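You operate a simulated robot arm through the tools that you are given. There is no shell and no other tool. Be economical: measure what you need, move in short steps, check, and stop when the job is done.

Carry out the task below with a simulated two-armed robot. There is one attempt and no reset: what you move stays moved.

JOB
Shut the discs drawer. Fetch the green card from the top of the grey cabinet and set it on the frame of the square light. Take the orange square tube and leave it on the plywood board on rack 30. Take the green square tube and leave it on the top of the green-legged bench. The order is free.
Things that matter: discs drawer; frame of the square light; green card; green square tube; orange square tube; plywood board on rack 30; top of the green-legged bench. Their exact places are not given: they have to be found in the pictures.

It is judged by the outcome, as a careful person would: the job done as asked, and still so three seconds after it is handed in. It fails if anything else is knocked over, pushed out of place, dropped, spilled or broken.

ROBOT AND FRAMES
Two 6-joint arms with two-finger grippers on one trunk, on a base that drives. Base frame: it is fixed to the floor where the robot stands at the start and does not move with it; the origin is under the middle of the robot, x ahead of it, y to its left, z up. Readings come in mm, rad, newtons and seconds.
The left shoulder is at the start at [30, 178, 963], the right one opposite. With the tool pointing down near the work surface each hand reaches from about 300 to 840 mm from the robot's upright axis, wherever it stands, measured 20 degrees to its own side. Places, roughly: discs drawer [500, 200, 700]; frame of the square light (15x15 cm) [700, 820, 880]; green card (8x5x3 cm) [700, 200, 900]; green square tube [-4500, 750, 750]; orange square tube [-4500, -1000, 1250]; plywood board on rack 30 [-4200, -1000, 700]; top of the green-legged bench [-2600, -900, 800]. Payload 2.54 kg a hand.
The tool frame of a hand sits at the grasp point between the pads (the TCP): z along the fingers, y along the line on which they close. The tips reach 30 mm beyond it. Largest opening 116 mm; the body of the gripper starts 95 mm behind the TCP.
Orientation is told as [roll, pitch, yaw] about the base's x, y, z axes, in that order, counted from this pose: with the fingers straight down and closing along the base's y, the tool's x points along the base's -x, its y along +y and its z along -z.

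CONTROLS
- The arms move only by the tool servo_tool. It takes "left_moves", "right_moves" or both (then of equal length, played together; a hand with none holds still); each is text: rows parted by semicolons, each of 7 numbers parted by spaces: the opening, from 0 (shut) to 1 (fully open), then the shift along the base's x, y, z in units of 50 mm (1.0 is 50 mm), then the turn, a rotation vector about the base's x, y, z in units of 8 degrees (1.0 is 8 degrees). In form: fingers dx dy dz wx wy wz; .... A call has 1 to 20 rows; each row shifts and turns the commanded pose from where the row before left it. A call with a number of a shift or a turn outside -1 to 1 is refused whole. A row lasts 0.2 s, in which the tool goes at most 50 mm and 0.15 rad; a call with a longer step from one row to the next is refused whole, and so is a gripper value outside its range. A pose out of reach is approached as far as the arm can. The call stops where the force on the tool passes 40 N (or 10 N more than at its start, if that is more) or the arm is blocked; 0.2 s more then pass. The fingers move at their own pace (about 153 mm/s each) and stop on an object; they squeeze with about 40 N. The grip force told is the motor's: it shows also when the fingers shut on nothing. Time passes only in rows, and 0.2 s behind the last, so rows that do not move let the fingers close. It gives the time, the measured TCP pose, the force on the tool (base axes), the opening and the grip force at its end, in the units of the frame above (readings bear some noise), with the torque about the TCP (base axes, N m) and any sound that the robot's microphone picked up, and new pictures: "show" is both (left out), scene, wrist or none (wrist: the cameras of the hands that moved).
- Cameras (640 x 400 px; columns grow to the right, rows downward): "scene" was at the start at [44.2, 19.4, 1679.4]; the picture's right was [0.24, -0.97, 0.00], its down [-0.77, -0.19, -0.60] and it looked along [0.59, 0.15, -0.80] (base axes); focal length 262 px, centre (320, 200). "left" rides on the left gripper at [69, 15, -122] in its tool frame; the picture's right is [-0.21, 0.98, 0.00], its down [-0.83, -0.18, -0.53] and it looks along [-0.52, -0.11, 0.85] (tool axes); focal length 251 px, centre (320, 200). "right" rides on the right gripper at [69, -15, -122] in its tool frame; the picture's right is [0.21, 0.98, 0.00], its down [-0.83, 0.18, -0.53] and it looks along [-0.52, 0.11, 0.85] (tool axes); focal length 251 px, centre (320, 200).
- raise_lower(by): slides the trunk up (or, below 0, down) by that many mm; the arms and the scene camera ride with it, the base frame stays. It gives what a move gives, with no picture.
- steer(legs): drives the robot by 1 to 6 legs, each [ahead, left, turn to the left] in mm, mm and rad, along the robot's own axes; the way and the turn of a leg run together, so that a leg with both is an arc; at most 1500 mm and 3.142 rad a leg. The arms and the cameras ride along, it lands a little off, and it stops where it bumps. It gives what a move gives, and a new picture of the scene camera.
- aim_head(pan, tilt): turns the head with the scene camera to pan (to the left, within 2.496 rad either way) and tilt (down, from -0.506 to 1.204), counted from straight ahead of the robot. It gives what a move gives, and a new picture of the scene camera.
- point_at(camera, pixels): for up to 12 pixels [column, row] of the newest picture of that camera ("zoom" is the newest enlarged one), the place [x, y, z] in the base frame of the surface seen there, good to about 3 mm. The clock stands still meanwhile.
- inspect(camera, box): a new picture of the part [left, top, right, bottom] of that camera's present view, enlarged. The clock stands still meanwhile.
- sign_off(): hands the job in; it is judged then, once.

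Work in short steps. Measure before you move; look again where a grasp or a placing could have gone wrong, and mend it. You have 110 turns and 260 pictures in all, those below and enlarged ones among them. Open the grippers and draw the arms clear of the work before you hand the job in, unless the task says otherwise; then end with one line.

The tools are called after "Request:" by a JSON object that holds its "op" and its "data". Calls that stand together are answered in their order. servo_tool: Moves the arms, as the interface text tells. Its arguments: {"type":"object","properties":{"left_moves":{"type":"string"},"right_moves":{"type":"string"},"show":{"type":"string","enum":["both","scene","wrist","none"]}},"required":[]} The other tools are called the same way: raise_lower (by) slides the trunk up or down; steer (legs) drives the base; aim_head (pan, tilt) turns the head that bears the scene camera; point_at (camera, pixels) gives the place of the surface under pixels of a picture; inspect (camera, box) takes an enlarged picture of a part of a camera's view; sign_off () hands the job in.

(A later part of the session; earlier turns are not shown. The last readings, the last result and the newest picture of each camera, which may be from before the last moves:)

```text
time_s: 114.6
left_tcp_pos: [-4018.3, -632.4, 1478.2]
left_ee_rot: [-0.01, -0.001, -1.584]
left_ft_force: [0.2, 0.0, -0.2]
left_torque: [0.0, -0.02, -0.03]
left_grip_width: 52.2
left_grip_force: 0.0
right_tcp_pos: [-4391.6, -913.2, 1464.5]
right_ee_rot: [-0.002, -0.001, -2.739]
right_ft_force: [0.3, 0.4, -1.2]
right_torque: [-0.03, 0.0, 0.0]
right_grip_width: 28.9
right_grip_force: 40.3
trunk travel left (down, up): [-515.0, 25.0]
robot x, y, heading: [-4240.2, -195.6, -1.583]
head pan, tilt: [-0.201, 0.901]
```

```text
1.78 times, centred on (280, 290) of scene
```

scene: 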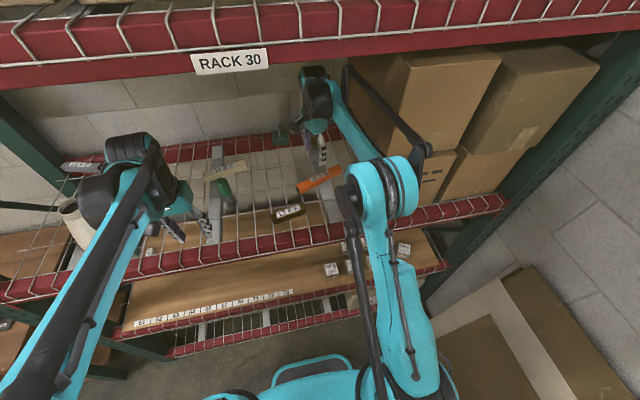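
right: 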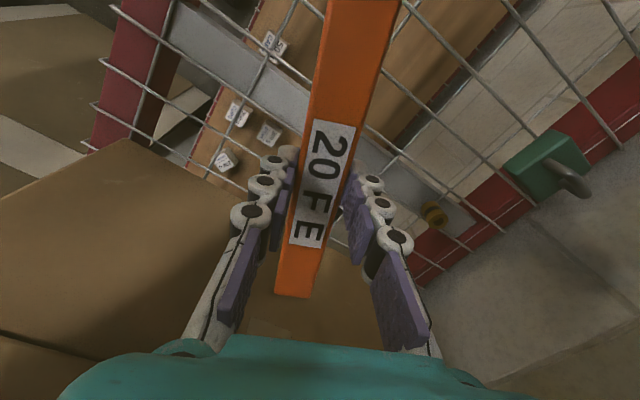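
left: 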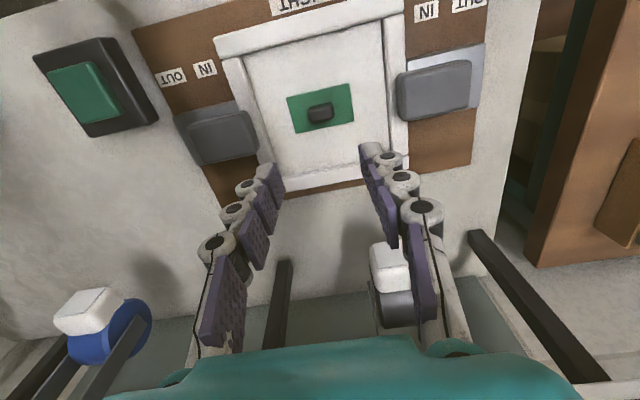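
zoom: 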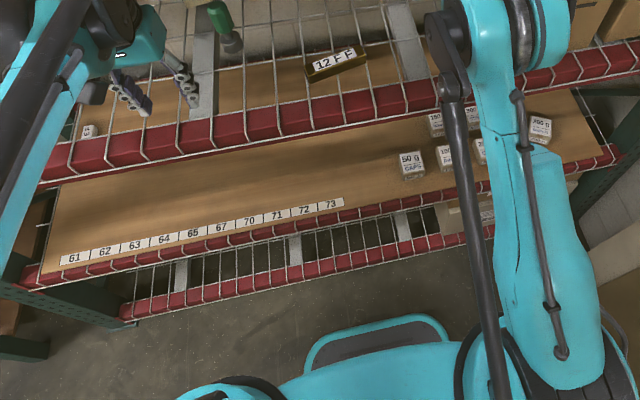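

The board top is z≈707, its front edge y≈-705, with a free area around (-4100,-820). I retract and straighten the tube, back off, then lower the trunk.

Request:
{"op": "servo_tool", "data": {"right_moves": "0 0 0.5 0 0 0 0;0 0 0.9 0 0 0 0;0 0 0.9 0 0 0 -0.7;0 0 0.9 0 0 0 -0.8;0 0 0.8 0 0 0 -0.7;0 0 0 0 0 0 -0.7", "show": "none"}}

Request:
{"op": "steer", "data": {"legs": [[-150, 0, 0], [0, 260, 0], [-200, 0, 0]]}}

Request:
{"op": "raise_lower", "data": {"by": -510}}

Request:
{"op": "servo_tool", "data": {"right_moves": "0 0 0 -0.8 0 0 0;0 0 0 -0.8 0 0 0", "show": "both"}}

```text
time_s: 116.0
left_tcp_pos: [-4018.0, -634.3, 1477.9]
left_ee_rot: [-0.008, 0.002, -1.585]
left_ft_force: [0.0, 0.5, 0.1]
left_torque: [0.03, 0.0, 0.03]
left_grip_width: 52.3
left_grip_force: 0.0
right_tcp_pos: [-4390.4, -720.2, 1461.2]
right_ee_rot: [-0.003, -0.001, 3.136]
right_ft_force: [0.2, -0.9, -1.6]
right_torque: [0.05, -0.02, -0.01]
right_grip_width: 28.9
right_grip_force: 40.0
trunk travel left (down, up): [-515.0, 25.0]
robot x, y, heading: [-4237.8, -194.6, -1.579]
head pan, tilt: [-0.201, 0.901]
```

```text
time_s: 120.0
left_tcp_pos: [-3751.3, -286.5, 1477.5]
left_ee_rot: [-0.009, 0.001, -1.587]
left_ft_force: [0.0, 0.4, 0.0]
left_torque: [0.0, 0.02, 0.06]
left_grip_width: 52.3
left_grip_force: 0.1
right_tcp_pos: [-4122.8, -369.5, 1461.9]
right_ee_rot: [-0.002, -0.001, 3.136]
right_ft_force: [0.5, -0.3, -2.0]
right_torque: [0.04, -0.01, 0.0]
right_grip_width: 29.0
right_grip_force: 39.2
trunk travel left (down, up): [-515.0, 25.0]
robot x, y, heading: [-3965.7, 153.8, -1.579]
head pan, tilt: [-0.201, 0.901]
```

scene: 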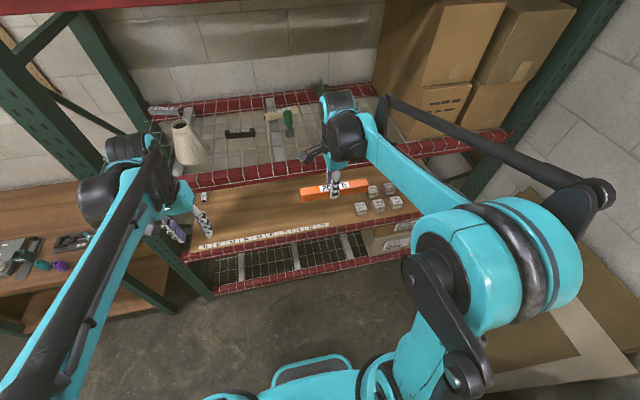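

```text
refused: -510 is not a number from -400 to 400
```

```text
time_s: 120.6
left_tcp_pos: [-3751.8, -286.0, 1476.4]
left_ee_rot: [-0.008, 0.0, -1.587]
left_ft_force: [0.3, -0.7, 0.5]
left_torque: [0.02, 0.03, 0.02]
left_grip_width: 52.2
left_grip_force: 0.1
right_tcp_pos: [-4122.7, -368.9, 1381.7]
right_ee_rot: [-0.002, 0.0, 3.137]
right_ft_force: [-0.4, -0.1, -2.1]
right_torque: [0.02, -0.02, -0.02]
right_grip_width: 29.0
right_grip_force: 39.6
trunk travel left (down, up): [-515.0, 25.0]
robot x, y, heading: [-3967.9, 148.7, -1.578]
head pan, tilt: [-0.201, 0.901]
```

scene: 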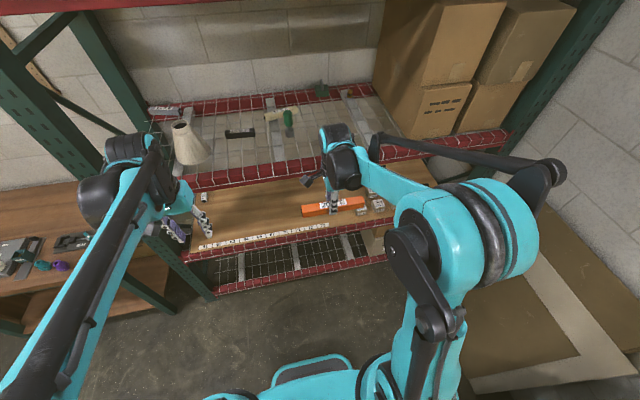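
right: 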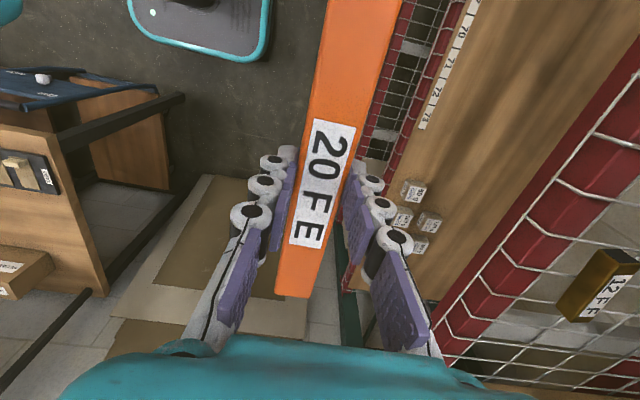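

The trunk move is limited to 400, so I lower it in two steps.

Request:
{"op": "raise_lower", "data": {"by": -400}}

Request:
{"op": "raise_lower", "data": {"by": -105}}

Request:
{"op": "aim_head", "data": {"pan": -0.2, "tilt": 0.6}}

```text
time_s: 124.5
left_tcp_pos: [-3751.5, -283.9, 1076.6]
left_ee_rot: [-0.01, 0.001, -1.586]
left_ft_force: [-0.4, -0.5, -0.1]
left_torque: [-0.06, 0.0, 0.0]
left_grip_width: 52.1
left_grip_force: 0.2
right_tcp_pos: [-4123.3, -368.0, 983.7]
right_ee_rot: [-0.002, -0.001, 3.138]
right_ft_force: [0.1, 0.2, -1.9]
right_torque: [0.01, 0.02, 0.01]
right_grip_width: 28.9
right_grip_force: 40.3
trunk travel left (down, up): [-115.0, 425.0]
robot x, y, heading: [-3968.0, 154.6, -1.579]
head pan, tilt: [-0.201, 0.901]
```

```text
time_s: 125.8
left_tcp_pos: [-3751.3, -283.3, 972.3]
left_ee_rot: [-0.008, 0.001, -1.588]
left_ft_force: [0.2, 0.6, 0.3]
left_torque: [-0.05, 0.0, -0.02]
left_grip_width: 52.2
left_grip_force: 0.1
right_tcp_pos: [-4123.3, -366.1, 877.2]
right_ee_rot: [-0.001, -0.001, 3.136]
right_ft_force: [0.0, 0.1, -1.3]
right_torque: [0.0, 0.03, -0.05]
right_grip_width: 28.7
right_grip_force: 40.1
trunk travel left (down, up): [-10.0, 530.0]
robot x, y, heading: [-3967.3, 153.5, -1.581]
head pan, tilt: [-0.201, 0.901]
```

```text
time_s: 126.7
left_tcp_pos: [-3751.3, -283.8, 972.0]
left_ee_rot: [-0.007, 0.0, -1.586]
left_ft_force: [-0.2, -0.3, 1.1]
left_torque: [0.0, 0.01, -0.02]
left_grip_width: 52.2
left_grip_force: 0.1
right_tcp_pos: [-4122.6, -367.5, 878.7]
right_ee_rot: [-0.002, -0.001, 3.135]
right_ft_force: [0.0, -0.5, -1.2]
right_torque: [0.04, -0.01, 0.02]
right_grip_width: 29.0
right_grip_force: 40.0
trunk travel left (down, up): [-10.0, 530.0]
robot x, y, heading: [-3969.8, 157.3, -1.58]
head pan, tilt: [-0.201, 0.6]
```

scene: 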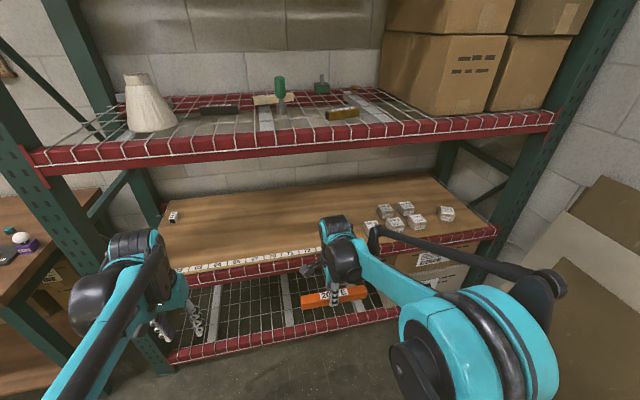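

I check the heights of the wrist, forearm and beam underside before reaching under.

Request:
{"op": "point_at", "data": {"camera": "scene", "pixels": [[335, 222], [350, 250], [365, 232], [440, 255], [480, 310], [300, 153], [300, 145], [500, 124], [300, 270], [320, 275]]}}

Request:
{"op": "servo_tool", "data": {"right_moves": "0 0 0 -0.8 0 0 0;0 0 0 -0.8 0 0 0", "show": "scene"}}

```text
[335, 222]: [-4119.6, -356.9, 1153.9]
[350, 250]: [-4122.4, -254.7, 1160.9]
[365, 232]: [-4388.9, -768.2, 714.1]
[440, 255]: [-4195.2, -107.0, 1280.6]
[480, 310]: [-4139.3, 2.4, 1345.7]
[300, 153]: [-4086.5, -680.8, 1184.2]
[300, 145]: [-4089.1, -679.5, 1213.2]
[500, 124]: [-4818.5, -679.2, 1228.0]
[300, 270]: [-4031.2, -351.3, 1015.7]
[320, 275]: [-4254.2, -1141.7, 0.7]
```

```text
time_s: 127.2
left_tcp_pos: [-3751.7, -283.8, 971.4]
left_ee_rot: [-0.009, -0.001, -1.586]
left_ft_force: [-0.4, -0.1, -0.1]
left_torque: [0.03, 0.04, 0.02]
left_grip_width: 52.5
left_grip_force: 0.1
right_tcp_pos: [-4122.7, -367.2, 797.4]
right_ee_rot: [-0.001, -0.001, 3.136]
right_ft_force: [-0.5, 0.8, -0.9]
right_torque: [0.01, 0.0, -0.02]
right_grip_width: 28.9
right_grip_force: 40.0
trunk travel left (down, up): [-10.0, 530.0]
robot x, y, heading: [-3970.1, 153.5, -1.586]
head pan, tilt: [-0.201, 0.6]
```

scene: 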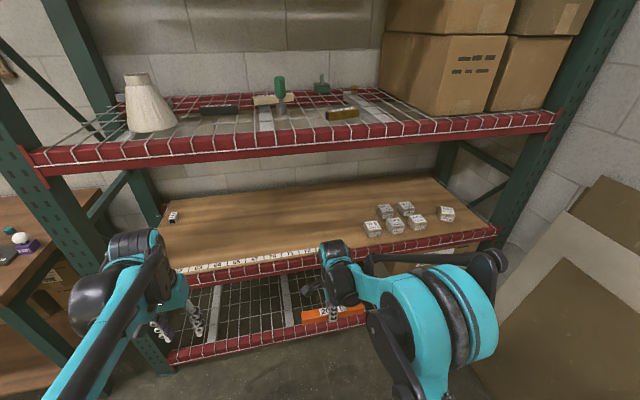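

Wrist top is about 275 mm above the TCP, so it will clear the beam (underside 1180). I extend the right arm 180 mm at z≈790, tuck the left back, then drive forward.

Request:
{"op": "servo_tool", "data": {"right_moves": "0 0 -0.9 0 0 0 0;0 0 -0.9 0 0 0 0;0 0 -0.9 0 0 0 0;0 0 -0.9 0 0 0 0", "left_moves": "0.45 0 0.6 0 0 0 0;0.45 0 0.6 0 0 0 0;0.45 0 0.6 0 0 0 0;0.45 0 0 0 0 0 0", "show": "none"}}

Request:
{"op": "steer", "data": {"legs": [[150, 0, 0]]}}

```text
time_s: 128.2
left_tcp_pos: [-3751.7, -193.6, 973.7]
left_ee_rot: [-0.007, -0.001, -1.588]
left_ft_force: [-0.3, -0.9, 0.2]
left_torque: [0.01, 0.02, 0.02]
left_grip_width: 52.0
left_grip_force: 0.1
right_tcp_pos: [-4120.5, -547.9, 794.9]
right_ee_rot: [-0.001, -0.001, 3.135]
right_ft_force: [-0.2, 0.1, -2.0]
right_torque: [0.0, -0.01, 0.04]
right_grip_width: 28.9
right_grip_force: 40.5
trunk travel left (down, up): [-10.0, 530.0]
robot x, y, heading: [-3968.9, 151.5, -1.584]
head pan, tilt: [-0.201, 0.6]
```

```text
time_s: 129.6
left_tcp_pos: [-3755.8, -345.7, 973.6]
left_ee_rot: [-0.009, -0.001, -1.59]
left_ft_force: [0.2, -0.7, -0.6]
left_torque: [0.04, 0.01, 0.02]
left_grip_width: 52.2
left_grip_force: 0.0
right_tcp_pos: [-4124.1, -699.0, 795.7]
right_ee_rot: [-0.003, 0.0, 3.133]
right_ft_force: [0.3, -0.2, -0.2]
right_torque: [0.03, 0.01, -0.03]
right_grip_width: 28.9
right_grip_force: 40.4
trunk travel left (down, up): [-10.0, 530.0]
robot x, y, heading: [-3970.5, -0.0, -1.59]
head pan, tilt: [-0.201, 0.6]
```

scene: 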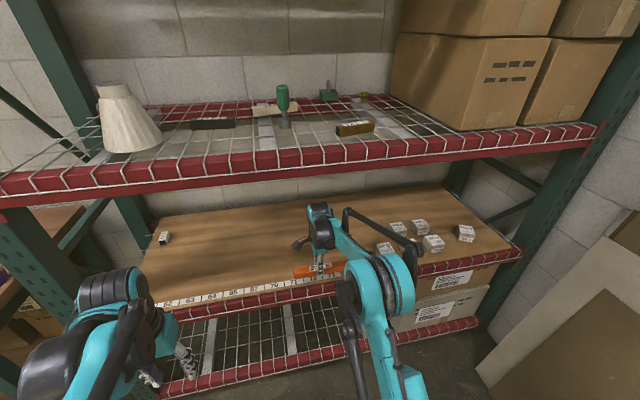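

There is plenty of clearance. I advance 120 mm more, then lower toward the board.

Request:
{"op": "steer", "data": {"legs": [[120, 0, 0]]}}

Request:
{"op": "servo_tool", "data": {"right_moves": "0 0 0 -0.5 0 0 0;0 0 0 -0.3 0 0 0;0 0 0 0 0 0 0", "show": "both"}}

```text
time_s: 130.9
left_tcp_pos: [-3755.1, -467.4, 974.0]
left_ee_rot: [-0.009, 0.0, -1.588]
left_ft_force: [0.5, 0.0, -0.8]
left_torque: [0.03, 0.04, -0.04]
left_grip_width: 52.1
left_grip_force: 0.1
right_tcp_pos: [-4125.3, -820.2, 794.9]
right_ee_rot: [-0.003, 0.0, 3.137]
right_ft_force: [0.3, -0.9, -1.7]
right_torque: [0.06, 0.03, -0.01]
right_grip_width: 28.9
right_grip_force: 39.9
trunk travel left (down, up): [-10.0, 530.0]
robot x, y, heading: [-3971.4, -116.9, -1.583]
head pan, tilt: [-0.201, 0.6]
```

scene: 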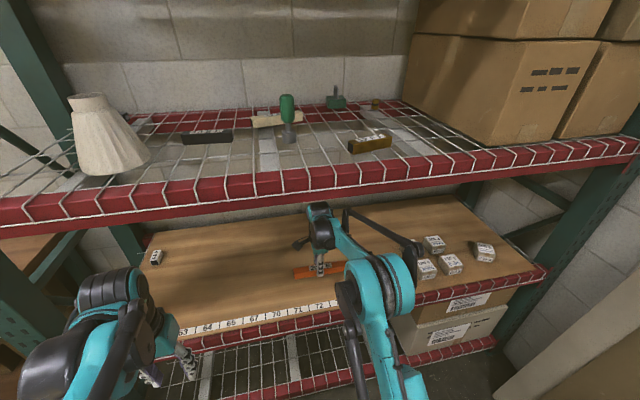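

```text
time_s: 131.7
left_tcp_pos: [-3755.5, -465.9, 974.4]
left_ee_rot: [-0.008, -0.001, -1.589]
left_ft_force: [0.6, 0.4, 0.0]
left_torque: [0.0, 0.01, 0.0]
left_grip_width: 52.1
left_grip_force: 0.1
right_tcp_pos: [-4126.0, -820.1, 755.6]
right_ee_rot: [-0.002, 0.0, 3.134]
right_ft_force: [-0.6, 0.2, -1.2]
right_torque: [-0.01, -0.01, -0.03]
right_grip_width: 29.0
right_grip_force: 40.4
trunk travel left (down, up): [-10.0, 530.0]
robot x, y, heading: [-3968.8, -117.4, -1.586]
head pan, tilt: [-0.201, 0.6]
```

scene: 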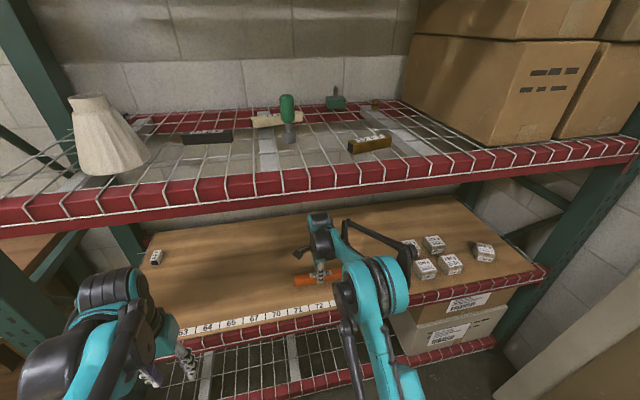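
right: 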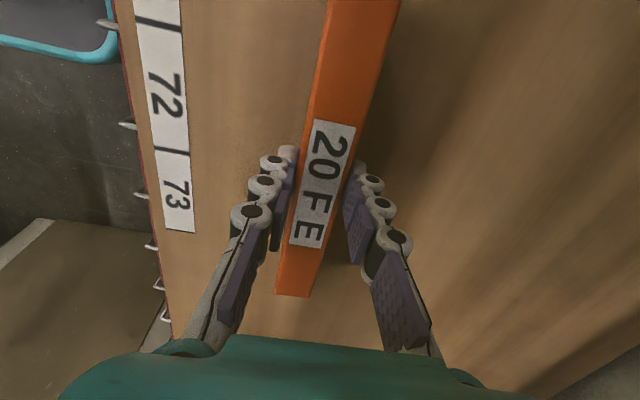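

I lower in small steps until contact.

Request:
{"op": "servo_tool", "data": {"right_moves": "0 0 0 -0.1 0 0 0;0 0 0 -0.06 0 0 0;0 0 0 -0.06 0 0 0;0 0 0 -0.06 0 0 0;0 0 0 -0.05 0 0 0", "show": "none"}}

```text
time_s: 132.9
left_tcp_pos: [-3755.0, -463.2, 974.6]
left_ee_rot: [-0.008, -0.002, -1.589]
left_ft_force: [-0.2, -0.4, -0.7]
left_torque: [0.03, 0.03, 0.0]
left_grip_width: 52.3
left_grip_force: 0.0
right_tcp_pos: [-4125.4, -819.1, 743.1]
right_ee_rot: [0.003, -0.001, 3.134]
right_ft_force: [-1.9, -10.6, 29.3]
right_torque: [-0.31, 0.07, 0.0]
right_grip_width: 29.4
right_grip_force: 40.0
trunk travel left (down, up): [-10.0, 530.0]
robot x, y, heading: [-3970.9, -119.9, -1.582]
head pan, tilt: [-0.201, 0.6]
```

The tube is resting on the board (29 N). I release it and rise straight up.

Request:
{"op": "servo_tool", "data": {"right_moves": "0.3 0 0 0 0 0 0;0.5 0 0 0 0 0 0;0.5 0 0 0 0 0 0;0.5 0 0 0.4 0 0 0;0.5 0 0 0.7 0 0 0", "show": "both"}}

```text
time_s: 134.1
left_tcp_pos: [-3754.9, -465.8, 973.8]
left_ee_rot: [-0.009, -0.002, -1.588]
left_ft_force: [0.6, 0.5, -0.5]
left_torque: [0.01, 0.02, -0.02]
left_grip_width: 52.1
left_grip_force: 0.1
right_tcp_pos: [-4124.9, -818.0, 796.5]
right_ee_rot: [0.0, -0.001, 3.136]
right_ft_force: [-1.1, 0.1, 0.0]
right_torque: [0.01, 0.01, 0.01]
right_grip_width: 57.8
right_grip_force: 0.1
trunk travel left (down, up): [-10.0, 530.0]
robot x, y, heading: [-3972.8, -120.5, -1.579]
head pan, tilt: [-0.201, 0.6]
```

scene: 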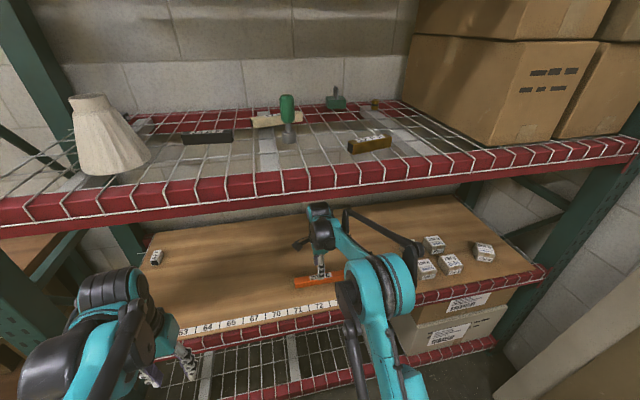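
right: 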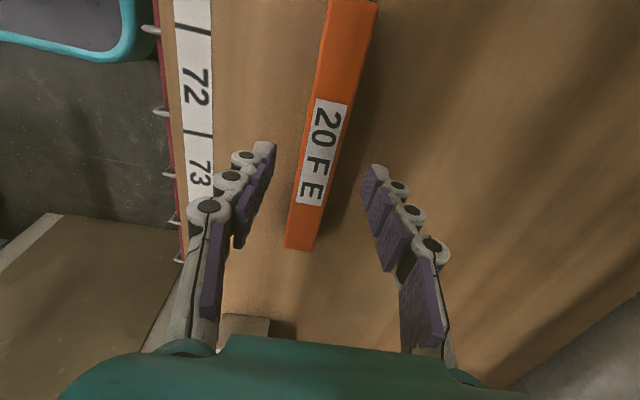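

The orange tube lies on the plywood. I back out level, raise the trunk, and retract the right hand before heading to the box.

Request:
{"op": "steer", "data": {"legs": [[-420, 0, 0], [0, 250, 0]]}}

Request:
{"op": "raise_lower", "data": {"by": 300}}

Request:
{"op": "servo_tool", "data": {"right_moves": "0.6 0 0.9 0.2 0 0 1;0.6 0 0.9 0.2 0 0 1;0.6 0 0.9 0.2 0 0 1;0.6 0 0.9 0.2 0 0 1;0.6 0 0 0.2 0 0 1;0.6 0 0 0 0 0 1", "show": "none"}}

Request:
{"op": "steer", "data": {"legs": [[0, 0, -1.565]]}}

```text
time_s: 138.1
left_tcp_pos: [-3499.0, -47.0, 973.4]
left_ee_rot: [-0.009, 0.001, -1.579]
left_ft_force: [0.2, -0.7, -0.3]
left_torque: [0.02, 0.02, -0.03]
left_grip_width: 51.9
left_grip_force: 0.1
right_tcp_pos: [-3866.0, -403.0, 795.7]
right_ee_rot: [-0.001, -0.002, -3.14]
right_ft_force: [0.5, -0.3, -0.5]
right_torque: [0.04, 0.04, -0.02]
right_grip_width: 58.0
right_grip_force: 0.0
trunk travel left (down, up): [-10.0, 530.0]
robot x, y, heading: [-3722.9, 296.8, -1.572]
head pan, tilt: [-0.201, 0.6]
```

scene: 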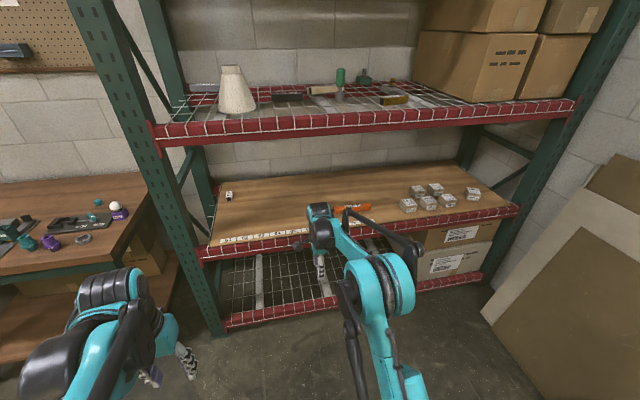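

```text
time_s: 141.1
left_tcp_pos: [-3500.2, -48.5, 1272.6]
left_ee_rot: [-0.008, 0.0, -1.577]
left_ft_force: [0.7, 0.5, 0.5]
left_torque: [0.01, -0.01, -0.03]
left_grip_width: 52.2
left_grip_force: 0.1
right_tcp_pos: [-3866.7, -404.0, 1095.5]
right_ee_rot: [-0.001, -0.001, -3.139]
right_ft_force: [0.7, 0.4, 0.1]
right_torque: [0.01, 0.02, 0.02]
right_grip_width: 58.0
right_grip_force: 0.0
trunk travel left (down, up): [-310.0, 230.0]
robot x, y, heading: [-3721.1, 299.8, -1.574]
head pan, tilt: [-0.201, 0.6]
```

```text
time_s: 142.4
left_tcp_pos: [-3499.8, -46.6, 1274.8]
left_ee_rot: [-0.009, 0.0, -1.579]
left_ft_force: [0.0, -0.4, -0.6]
left_torque: [-0.06, 0.02, 0.03]
left_grip_width: 52.1
left_grip_force: 0.1
right_tcp_pos: [-3865.8, -223.9, 1147.4]
right_ee_rot: [-0.001, 0.0, -2.298]
right_ft_force: [0.3, 0.4, 0.2]
right_torque: [-0.04, 0.0, 0.03]
right_grip_width: 69.6
right_grip_force: 0.1
trunk travel left (down, up): [-310.0, 230.0]
robot x, y, heading: [-3720.5, 295.3, -1.575]
head pan, tilt: [-0.201, 0.6]
```

```text
time_s: 146.7
left_tcp_pos: [-4067.3, 83.5, 1272.7]
left_ee_rot: [-0.008, 0.0, 3.122]
left_ft_force: [-0.8, -0.4, 0.7]
left_torque: [0.02, 0.03, -0.03]
left_grip_width: 52.3
left_grip_force: 0.1
right_tcp_pos: [-4239.1, 451.2, 1146.1]
right_ee_rot: [-0.002, -0.001, 2.397]
right_ft_force: [0.5, 0.1, 0.2]
right_torque: [-0.01, -0.02, 0.0]
right_grip_width: 69.5
right_grip_force: 0.0
trunk travel left (down, up): [-310.0, 230.0]
robot x, y, heading: [-3720.8, 296.6, 3.126]
head pan, tilt: [-0.201, 0.6]
```

scene: 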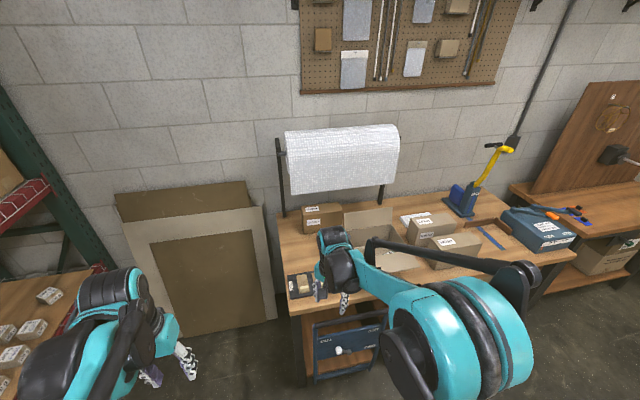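

Facing the back bench now. I strafe right 370 and go ahead 130, so the right hand nears the box, then look down.

Request:
{"op": "steer", "data": {"legs": [[0, -370, 0], [130, 0, 0]]}}

Request:
{"op": "aim_head", "data": {"pan": -0.1, "tilt": 0.8}}

Request:
{"op": "inspect", "data": {"camera": "right", "box": [0, 0, 640, 400]}}

```text
time_s: 149.9
left_tcp_pos: [-4190.3, 449.2, 1273.6]
left_ee_rot: [-0.008, 0.0, 3.127]
left_ft_force: [0.3, -0.3, 0.0]
left_torque: [-0.01, -0.02, 0.02]
left_grip_width: 52.1
left_grip_force: 0.1
right_tcp_pos: [-4365.4, 815.0, 1145.9]
right_ee_rot: [-0.001, 0.0, 2.404]
right_ft_force: [-1.0, 0.2, 0.7]
right_torque: [0.03, -0.06, 0.02]
right_grip_width: 69.6
right_grip_force: 0.0
trunk travel left (down, up): [-310.0, 230.0]
robot x, y, heading: [-3842.6, 665.2, 3.131]
head pan, tilt: [-0.201, 0.6]
```

scene: 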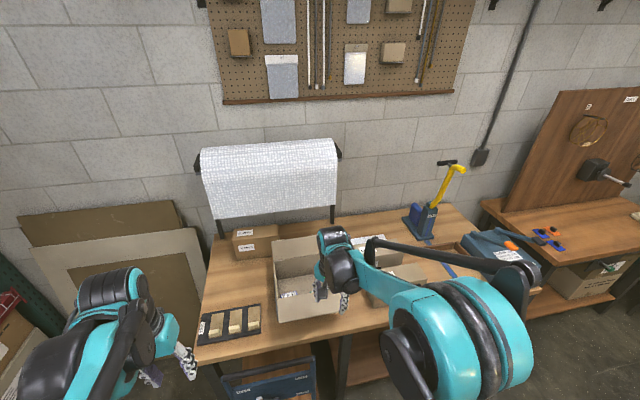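

```text
time_s: 150.7
left_tcp_pos: [-4190.6, 449.5, 1274.9]
left_ee_rot: [-0.008, -0.001, 3.127]
left_ft_force: [0.1, -0.3, 0.3]
left_torque: [0.04, 0.0, 0.04]
left_grip_width: 52.3
left_grip_force: 0.2
right_tcp_pos: [-4365.2, 815.6, 1145.6]
right_ee_rot: [-0.001, 0.0, 2.406]
right_ft_force: [0.3, -0.1, 0.5]
right_torque: [0.01, 0.04, 0.0]
right_grip_width: 69.8
right_grip_force: 0.1
trunk travel left (down, up): [-310.0, 230.0]
robot x, y, heading: [-3845.9, 665.2, 3.132]
head pan, tilt: [-0.099, 0.799]
```

scene: 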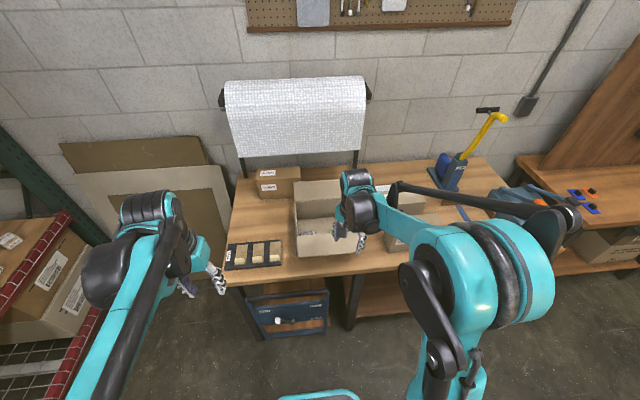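

```text
1.00 times, centred on (320, 200) of right (not enlarged: the box is as wide or as high as the picture)
```

zoom: 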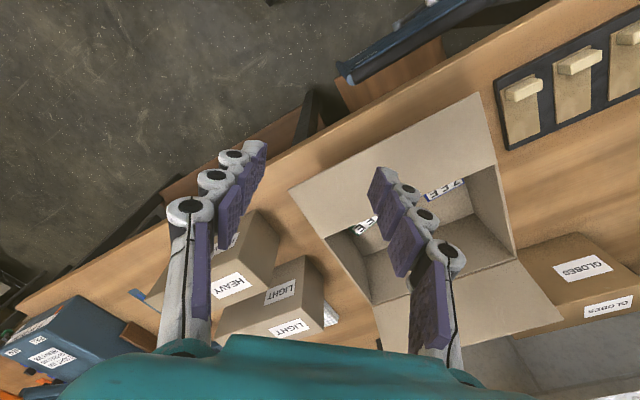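

The tube is behind the right finger at (370,225). I shift the hand to see it.

Request:
{"op": "servo_tool", "data": {"right_moves": "0.6 -0.6 0.6 0.3 0 0 0;0.6 -0.6 0.6 0 0 0 0", "show": "wrist"}}

```text
time_s: 151.3
left_tcp_pos: [-4191.0, 449.7, 1273.5]
left_ee_rot: [-0.007, -0.001, 3.129]
left_ft_force: [0.6, -0.2, -0.4]
left_torque: [-0.02, 0.01, 0.01]
left_grip_width: 52.4
left_grip_force: 0.0
right_tcp_pos: [-4425.9, 877.3, 1158.0]
right_ee_rot: [-0.002, 0.0, 2.408]
right_ft_force: [-0.2, -0.3, 0.5]
right_torque: [-0.01, -0.03, 0.02]
right_grip_width: 69.5
right_grip_force: 0.1
trunk travel left (down, up): [-310.0, 230.0]
robot x, y, heading: [-3845.6, 664.7, 3.128]
head pan, tilt: [-0.099, 0.799]
```

right: 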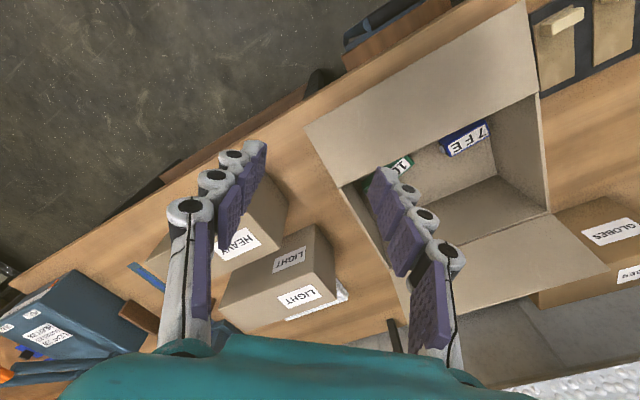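

I return the yaw toward square with the box (about +42°) and look again.

Request:
{"op": "servo_tool", "data": {"right_moves": "0.8 -0.2 -0.2 0.3 0 0 1;0.8 0 -0.2 0.3 0 0 1;0.8 0 -0.2 0 0 0 1;0.8 0 -0.2 0 0 0 1;0.8 0 0 0 0 0 1", "show": "wrist"}}

```text
time_s: 152.5
left_tcp_pos: [-4191.2, 449.8, 1273.6]
left_ee_rot: [-0.009, 0.0, 3.129]
left_ft_force: [-0.3, -0.4, 0.2]
left_torque: [-0.02, 0.0, -0.01]
left_grip_width: 52.2
left_grip_force: 0.0
right_tcp_pos: [-4435.8, 835.3, 1190.9]
right_ee_rot: [0.0, 0.001, 3.105]
right_ft_force: [-0.1, 0.1, -1.1]
right_torque: [-0.01, 0.0, -0.01]
right_grip_width: 93.0
right_grip_force: 0.0
trunk travel left (down, up): [-310.0, 230.0]
robot x, y, heading: [-3844.7, 664.5, 3.131]
head pan, tilt: [-0.099, 0.799]
```

right: 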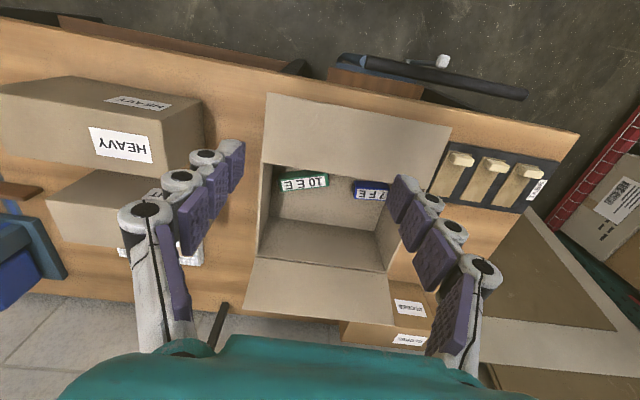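

Now the tube (10 E E) is clear at (303,182). I enlarge and measure it with the box walls.

Request:
{"op": "inspect", "data": {"camera": "right", "box": [240, 80, 480, 320]}}

Request:
{"op": "point_at", "data": {"camera": "right", "pixels": [[281, 181], [329, 170], [330, 185], [282, 193], [305, 181], [273, 95], [270, 162], [440, 165], [264, 225], [320, 210], [370, 190], [255, 260]]}}

```text
1.67 times, centred on (360, 200) of right
```

zoom: 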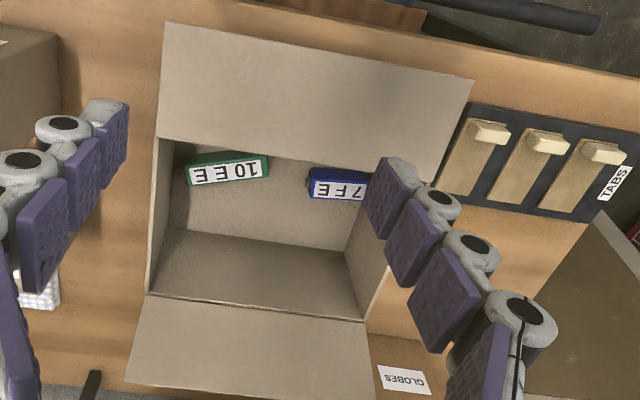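

```text
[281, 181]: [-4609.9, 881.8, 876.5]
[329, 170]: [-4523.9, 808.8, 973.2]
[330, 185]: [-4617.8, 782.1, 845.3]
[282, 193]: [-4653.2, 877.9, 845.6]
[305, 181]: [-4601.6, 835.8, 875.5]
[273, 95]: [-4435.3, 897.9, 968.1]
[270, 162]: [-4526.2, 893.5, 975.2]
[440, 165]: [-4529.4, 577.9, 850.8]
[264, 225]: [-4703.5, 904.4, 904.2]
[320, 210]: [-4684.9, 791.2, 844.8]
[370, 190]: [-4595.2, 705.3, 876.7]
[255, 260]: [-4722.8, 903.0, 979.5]
```

The tube lies along y near (-4600,835), its top at 876, with the box rim at 975. I turn the hand −88° so it closes along x, and move over the tube.

Request:
{"op": "servo_tool", "data": {"right_moves": "0.6 -0.29 0 0 0 0 -1;0.6 -0.29 0 0 0 0 -1;0.6 -0.29 0 0 0 0 -1;0.6 -0.29 0 0 0 0 -1;0.6 -0.29 0 0 0 0 -1;0.6 -0.29 0 0 0 0 -1;0.6 -0.29 0 0 0 0 -1;0.6 -0.29 0 0 0 0 -1;0.6 -0.29 0 0 0 0 -1;0.6 -0.29 0 0 0 0 -1;0.6 -0.29 0 0 0 0 -1", "show": "both"}}

```text
time_s: 154.9
left_tcp_pos: [-4191.7, 448.8, 1271.9]
left_ee_rot: [-0.008, 0.001, 3.128]
left_ft_force: [0.3, 0.1, -0.4]
left_torque: [0.02, -0.03, -0.02]
left_grip_width: 52.1
left_grip_force: 0.0
right_tcp_pos: [-4595.1, 833.9, 1190.4]
right_ee_rot: [-0.002, 0.0, 1.566]
right_ft_force: [-0.6, 0.0, 0.4]
right_torque: [0.01, -0.03, -0.02]
right_grip_width: 69.9
right_grip_force: 0.0
trunk travel left (down, up): [-310.0, 230.0]
robot x, y, heading: [-3844.3, 667.8, 3.133]
head pan, tilt: [-0.099, 0.799]
```

scene: 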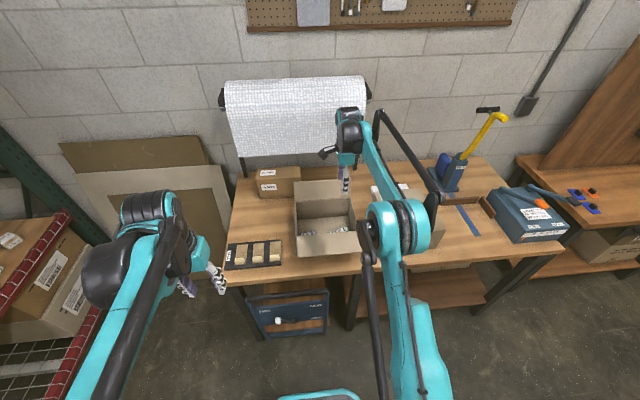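
right: 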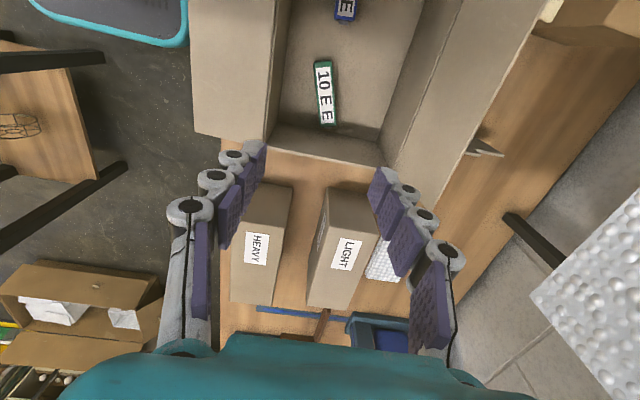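

The whole tube shows at (325,93). I measure its corners.

Request:
{"op": "inspect", "data": {"camera": "right", "box": [250, 0, 450, 180]}}

Request:
{"op": "point_at", "data": {"camera": "right", "pixels": [[316, 63], [331, 62], [321, 124], [336, 122], [325, 93], [266, 135], [375, 158], [290, 30], [404, 80], [360, 90]]}}

```text
2.22 times, centred on (350, 90) of right
```

zoom: 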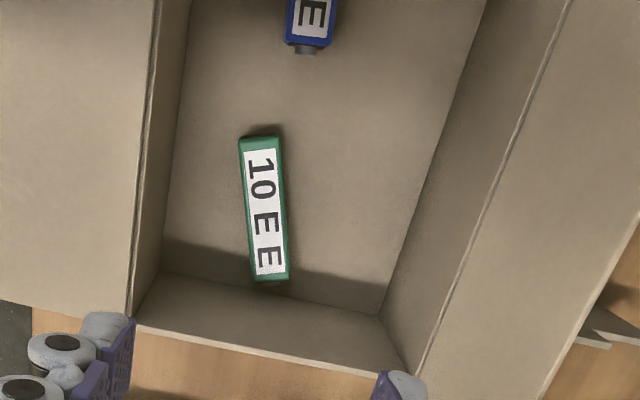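

```text
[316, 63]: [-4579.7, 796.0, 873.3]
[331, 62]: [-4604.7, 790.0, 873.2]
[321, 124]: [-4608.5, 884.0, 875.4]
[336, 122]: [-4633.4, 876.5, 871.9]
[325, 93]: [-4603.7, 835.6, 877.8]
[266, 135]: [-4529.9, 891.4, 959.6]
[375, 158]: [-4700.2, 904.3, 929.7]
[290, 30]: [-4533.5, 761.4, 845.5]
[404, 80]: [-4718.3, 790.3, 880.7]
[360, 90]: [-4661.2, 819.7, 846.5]
```

The tube centre is (-4606,836), its axis 18° off y. I align (+18.5° yaw), then descend toward the box.

Request:
{"op": "servo_tool", "data": {"right_moves": "0.55 -0.12 0.05 0 0 0 1;0.55 -0.11 0 0 0 0 1;0.55 0 0 -0.5 0 0 0.3;0.55 0 0 -1 0 0 0;0.55 0 0 -1 0 0 0;0.55 0 0 -1 0 0 0", "show": "both"}}

```text
time_s: 156.3
left_tcp_pos: [-4191.6, 450.1, 1274.4]
left_ee_rot: [-0.009, -0.001, 3.126]
left_ft_force: [0.2, -0.5, -0.6]
left_torque: [-0.02, -0.03, 0.01]
left_grip_width: 52.2
left_grip_force: 0.0
right_tcp_pos: [-4605.6, 838.9, 1014.9]
right_ee_rot: [0.0, -0.001, 1.891]
right_ft_force: [0.0, 0.5, -0.3]
right_torque: [0.01, -0.03, 0.02]
right_grip_width: 63.5
right_grip_force: 0.0
trunk travel left (down, up): [-310.0, 230.0]
robot x, y, heading: [-3844.7, 664.9, 3.134]
head pan, tilt: [-0.099, 0.799]
```

scene: 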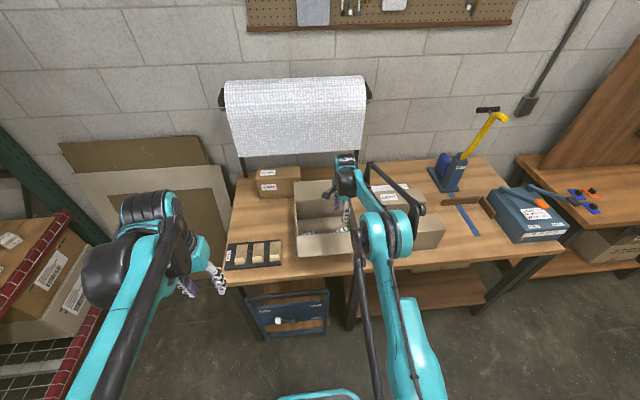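
right: 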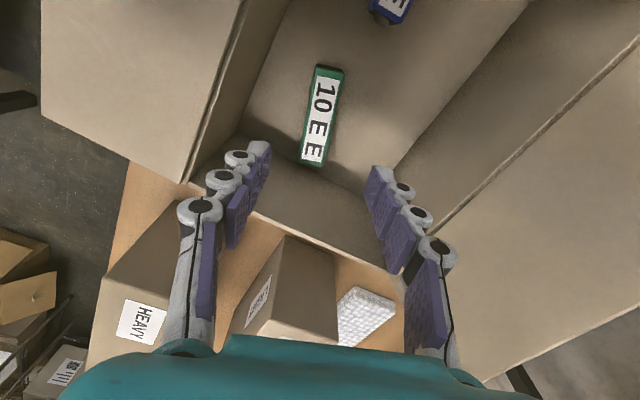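

Well aligned. I descend to z≈880 between the walls and close.

Request:
{"op": "servo_tool", "data": {"right_moves": "0.55 0 -0.04 -0.7 0 0 0;0.55 0 0 -0.7 0 0 0;0.55 0 0 -0.7 0 0 0;0.55 0 0 -0.4 0 0 0;0.55 0 0 -0.2 0 0 0;0 0 0 0 0 0 0;0 0 0 0 0 0 0;0 0 0 0 0 0 0;0 0 0 0 0 0 0", "show": "wrist"}}

```text
time_s: 158.3
left_tcp_pos: [-4191.1, 450.2, 1273.7]
left_ee_rot: [-0.009, 0.001, 3.129]
left_ft_force: [0.1, 0.0, 0.3]
left_torque: [0.0, -0.01, 0.02]
left_grip_width: 52.3
left_grip_force: 0.1
right_tcp_pos: [-4601.7, 836.8, 883.5]
right_ee_rot: [0.002, -0.001, 1.888]
right_ft_force: [0.0, 0.0, 0.2]
right_torque: [0.02, -0.04, -0.01]
right_grip_width: 28.8
right_grip_force: 40.2
right hand out of reach, approached as far as the arm can: row 5
trunk travel left (down, up): [-310.0, 230.0]
robot x, y, heading: [-3846.5, 666.6, 3.13]
head pan, tilt: [-0.099, 0.799]
```

right: 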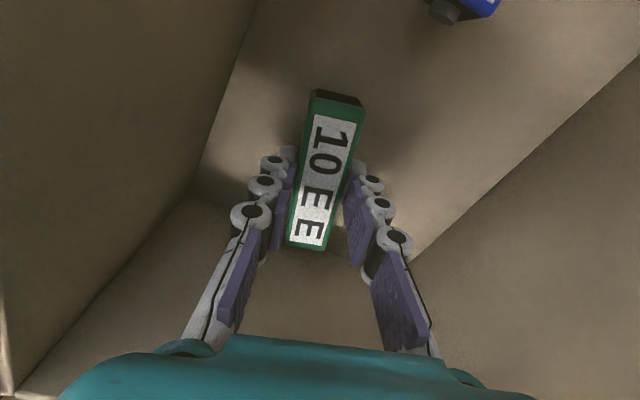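

The green tube is gripped (28.8 mm). I lift straight out of the box.

Request:
{"op": "servo_tool", "data": {"right_moves": "0 0 0 0.3 0 0 0;0 0 0 0.6 0 0 0;0 0 0 0.9 0 0 0;0 0 0 0.9 0 0 0;0 0 0 0.9 0 0 0;0 0 0 0.9 0 0 0;0 0 0 0.9 0 0 0", "show": "both"}}

```text
time_s: 159.9
left_tcp_pos: [-4189.5, 450.1, 1273.9]
left_ee_rot: [-0.008, -0.002, 3.128]
left_ft_force: [0.4, -0.7, -0.8]
left_torque: [0.01, 0.04, 0.04]
left_grip_width: 52.4
left_grip_force: 0.1
right_tcp_pos: [-4600.6, 834.8, 1154.5]
right_ee_rot: [0.0, 0.001, 1.889]
right_ft_force: [0.3, 0.5, -0.2]
right_torque: [-0.03, -0.01, -0.01]
right_grip_width: 28.8
right_grip_force: 40.5
trunk travel left (down, up): [-310.0, 230.0]
robot x, y, heading: [-3845.8, 664.3, 3.13]
head pan, tilt: [-0.099, 0.799]
```

scene: 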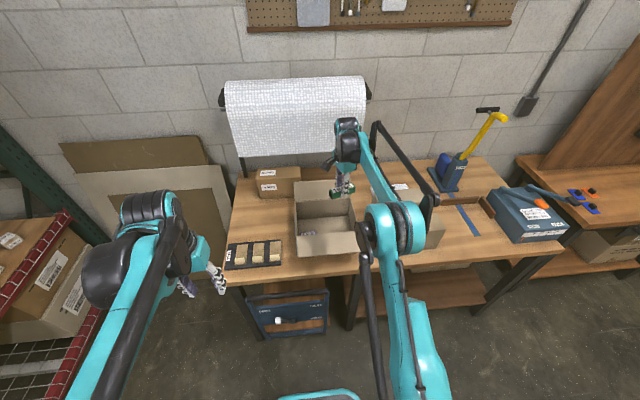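
right: 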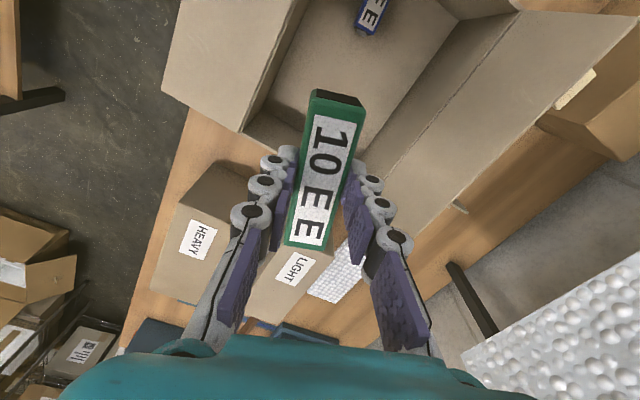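

The green tube is out. I retract the arm, strafe left, turn to face the side wall, and drive along to the green-legged bench.

Request:
{"op": "servo_tool", "data": {"right_moves": "0 0.9 -0.1 0.2 0 0 0;0 0.9 -0.1 0.2 0 0 0;0 0.9 -0.1 0.2 0 0 0;0 0.9 0 0.2 0 0 0;0 0.9 0 0.2 0 0 0", "show": "none"}}

Request:
{"op": "steer", "data": {"legs": [[0, 520, 0], [0, 0, 1.57], [0, 1000, 0]]}}

Request:
{"op": "aim_head", "data": {"pan": 0.1, "tilt": 0.6}}

```text
time_s: 161.1
left_tcp_pos: [-4188.3, 447.9, 1273.9]
left_ee_rot: [-0.01, -0.002, 3.129]
left_ft_force: [1.3, -0.7, 0.1]
left_torque: [0.01, 0.03, -0.03]
left_grip_width: 52.4
left_grip_force: 0.1
right_tcp_pos: [-4375.0, 820.7, 1204.0]
right_ee_rot: [0.001, -0.002, 1.891]
right_ft_force: [0.7, 1.1, -1.0]
right_torque: [0.02, 0.04, 0.01]
right_grip_width: 28.8
right_grip_force: 40.1
trunk travel left (down, up): [-310.0, 230.0]
robot x, y, heading: [-3843.0, 668.3, 3.131]
head pan, tilt: [-0.099, 0.799]
```

```text
time_s: 172.6
left_tcp_pos: [-2628.9, -203.5, 1273.9]
left_ee_rot: [-0.009, 0.001, -1.589]
left_ft_force: [-0.7, 0.4, 0.3]
left_torque: [0.0, -0.01, 0.0]
left_grip_width: 52.2
left_grip_force: 0.1
right_tcp_pos: [-2999.8, -388.4, 1203.1]
right_ee_rot: [-0.003, 0.0, -2.829]
right_ft_force: [-0.4, -0.9, -0.3]
right_torque: [0.01, 0.0, 0.03]
right_grip_width: 28.8
right_grip_force: 39.9
trunk travel left (down, up): [-310.0, 230.0]
robot x, y, heading: [-2847.9, 146.1, -1.584]
head pan, tilt: [-0.099, 0.799]
```

scene: 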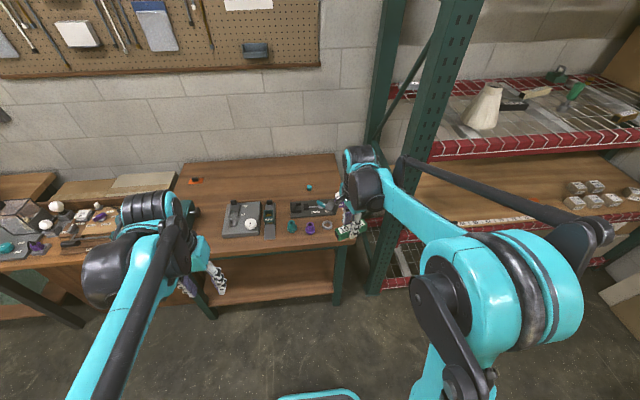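

```text
time_s: 173.4
left_tcp_pos: [-2629.9, -203.8, 1272.9]
left_ee_rot: [-0.009, -0.001, -1.59]
left_ft_force: [0.2, 0.1, -0.2]
left_torque: [0.0, 0.02, 0.03]
left_grip_width: 52.3
left_grip_force: 0.0
right_tcp_pos: [-3001.7, -388.3, 1203.4]
right_ee_rot: [-0.002, 0.001, -2.827]
right_ft_force: [0.1, 0.3, -0.5]
right_torque: [0.02, 0.01, 0.02]
right_grip_width: 28.7
right_grip_force: 39.9
trunk travel left (down, up): [-310.0, 230.0]
robot x, y, heading: [-2845.7, 144.8, -1.587]
head pan, tilt: [0.099, 0.6]
```

scene: 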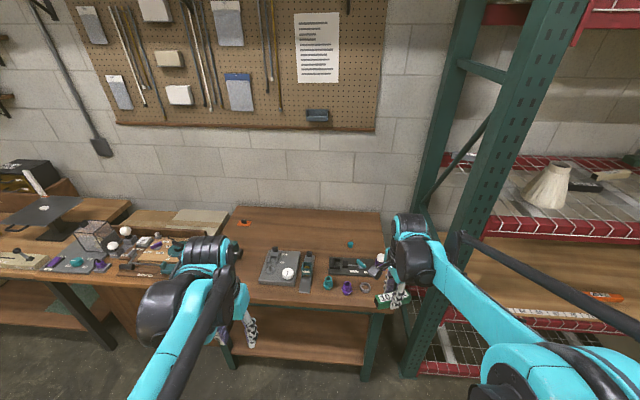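

The bench with green legs is right ahead. I enlarge its top and measure free spots.

Request:
{"op": "inspect", "data": {"camera": "scene", "box": [200, 190, 420, 330]}}

Request:
{"op": "point_at", "data": {"camera": "scene", "pixels": [[235, 215], [380, 215], [310, 225], [310, 240], [340, 225], [350, 245], [245, 222], [285, 265], [350, 265], [230, 295], [325, 310], [260, 240]]}}

```text
2.86 times, centred on (310, 260) of scene
```

zoom: 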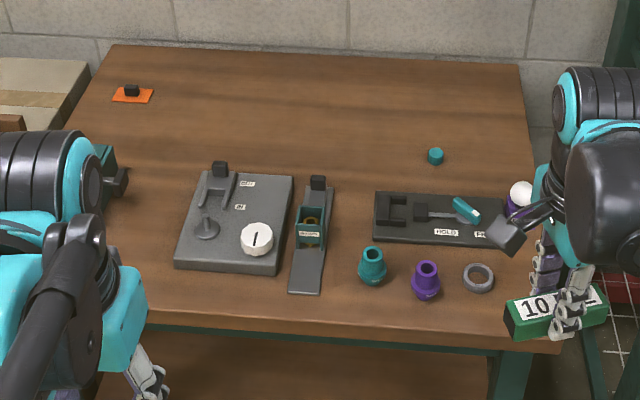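

```text
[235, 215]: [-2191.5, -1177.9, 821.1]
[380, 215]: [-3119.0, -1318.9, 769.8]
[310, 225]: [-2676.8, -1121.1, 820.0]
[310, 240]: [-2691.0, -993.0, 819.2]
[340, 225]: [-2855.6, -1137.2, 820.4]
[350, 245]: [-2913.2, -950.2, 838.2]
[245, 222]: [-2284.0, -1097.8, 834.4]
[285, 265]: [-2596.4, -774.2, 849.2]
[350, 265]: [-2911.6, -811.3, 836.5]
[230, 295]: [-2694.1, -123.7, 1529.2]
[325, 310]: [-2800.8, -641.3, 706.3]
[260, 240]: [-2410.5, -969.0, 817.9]
```

A free spot is near (-2740,-1000), z 820, behind the devices. I shift left, go ahead, and lower the trunk by 120.

Request:
{"op": "steer", "data": {"legs": [[0, 200, 0], [360, 0, 0]]}}

Request:
{"op": "raise_lower", "data": {"by": -120}}

Request:
{"op": "servo_tool", "data": {"right_moves": "0 0.2 -0.9 0 0 0 0;0 0.2 -0.9 0 0 0 0;0 0.2 -0.9 0 0 0 0;0 0.2 -0.9 0 0 0 0;0 0.2 -0.9 0 0 0 0", "show": "both"}}

```text
time_s: 176.9
left_tcp_pos: [-2434.6, -574.5, 1273.4]
left_ee_rot: [-0.007, -0.001, -1.586]
left_ft_force: [-0.2, 0.4, -1.1]
left_torque: [0.03, -0.01, -0.05]
left_grip_width: 52.2
left_grip_force: 0.0
right_tcp_pos: [-2806.3, -760.3, 1203.0]
right_ee_rot: [-0.002, 0.001, -2.826]
right_ft_force: [-0.2, 0.1, -1.5]
right_torque: [0.0, 0.01, -0.02]
right_grip_width: 28.6
right_grip_force: 40.5
trunk travel left (down, up): [-310.0, 230.0]
robot x, y, heading: [-2653.0, -226.6, -1.58]
head pan, tilt: [0.099, 0.6]
```

scene: 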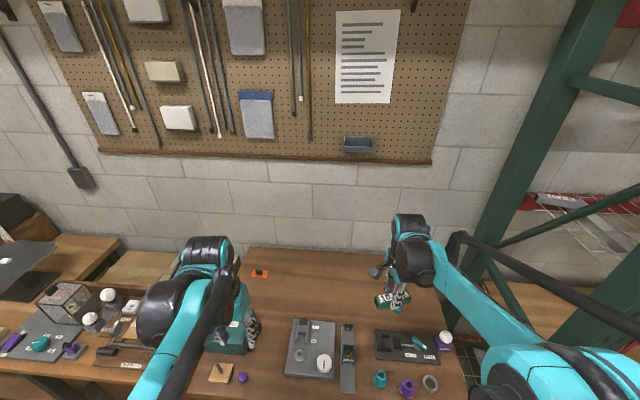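

```text
time_s: 178.4
left_tcp_pos: [-2433.2, -575.4, 1153.8]
left_ee_rot: [-0.009, 0.0, -1.587]
left_ft_force: [-1.4, -0.6, -0.1]
left_torque: [0.01, 0.01, -0.03]
left_grip_width: 52.4
left_grip_force: 0.0
right_tcp_pos: [-2806.4, -759.7, 1083.4]
right_ee_rot: [-0.002, -0.001, -2.826]
right_ft_force: [0.7, 0.2, -1.4]
right_torque: [-0.01, -0.03, 0.0]
right_grip_width: 29.0
right_grip_force: 40.0
trunk travel left (down, up): [-190.0, 350.0]
robot x, y, heading: [-2654.3, -223.4, -1.58]
head pan, tilt: [0.099, 0.6]
```

```text
time_s: 179.6
left_tcp_pos: [-2434.8, -576.9, 1154.5]
left_ee_rot: [-0.009, 0.001, -1.587]
left_ft_force: [0.1, 0.1, -0.5]
left_torque: [0.06, -0.01, 0.01]
left_grip_width: 52.2
left_grip_force: 0.1
right_tcp_pos: [-2754.3, -988.5, 1081.8]
right_ee_rot: [-0.003, 0.0, -2.826]
right_ft_force: [0.3, -0.6, -1.2]
right_torque: [0.05, 0.0, 0.0]
right_grip_width: 28.9
right_grip_force: 39.5
trunk travel left (down, up): [-190.0, 350.0]
robot x, y, heading: [-2651.4, -230.4, -1.584]
head pan, tilt: [0.099, 0.6]
```

scene: 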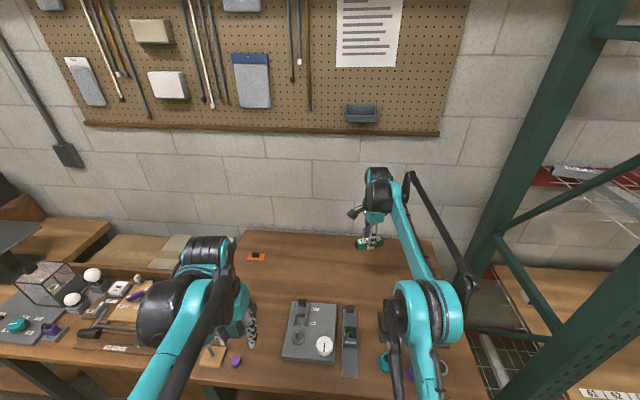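
right: 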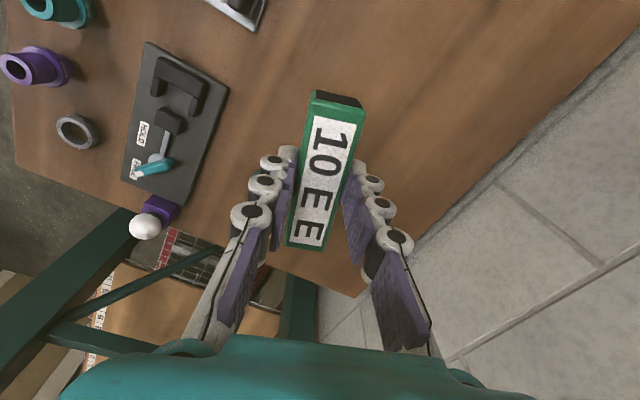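

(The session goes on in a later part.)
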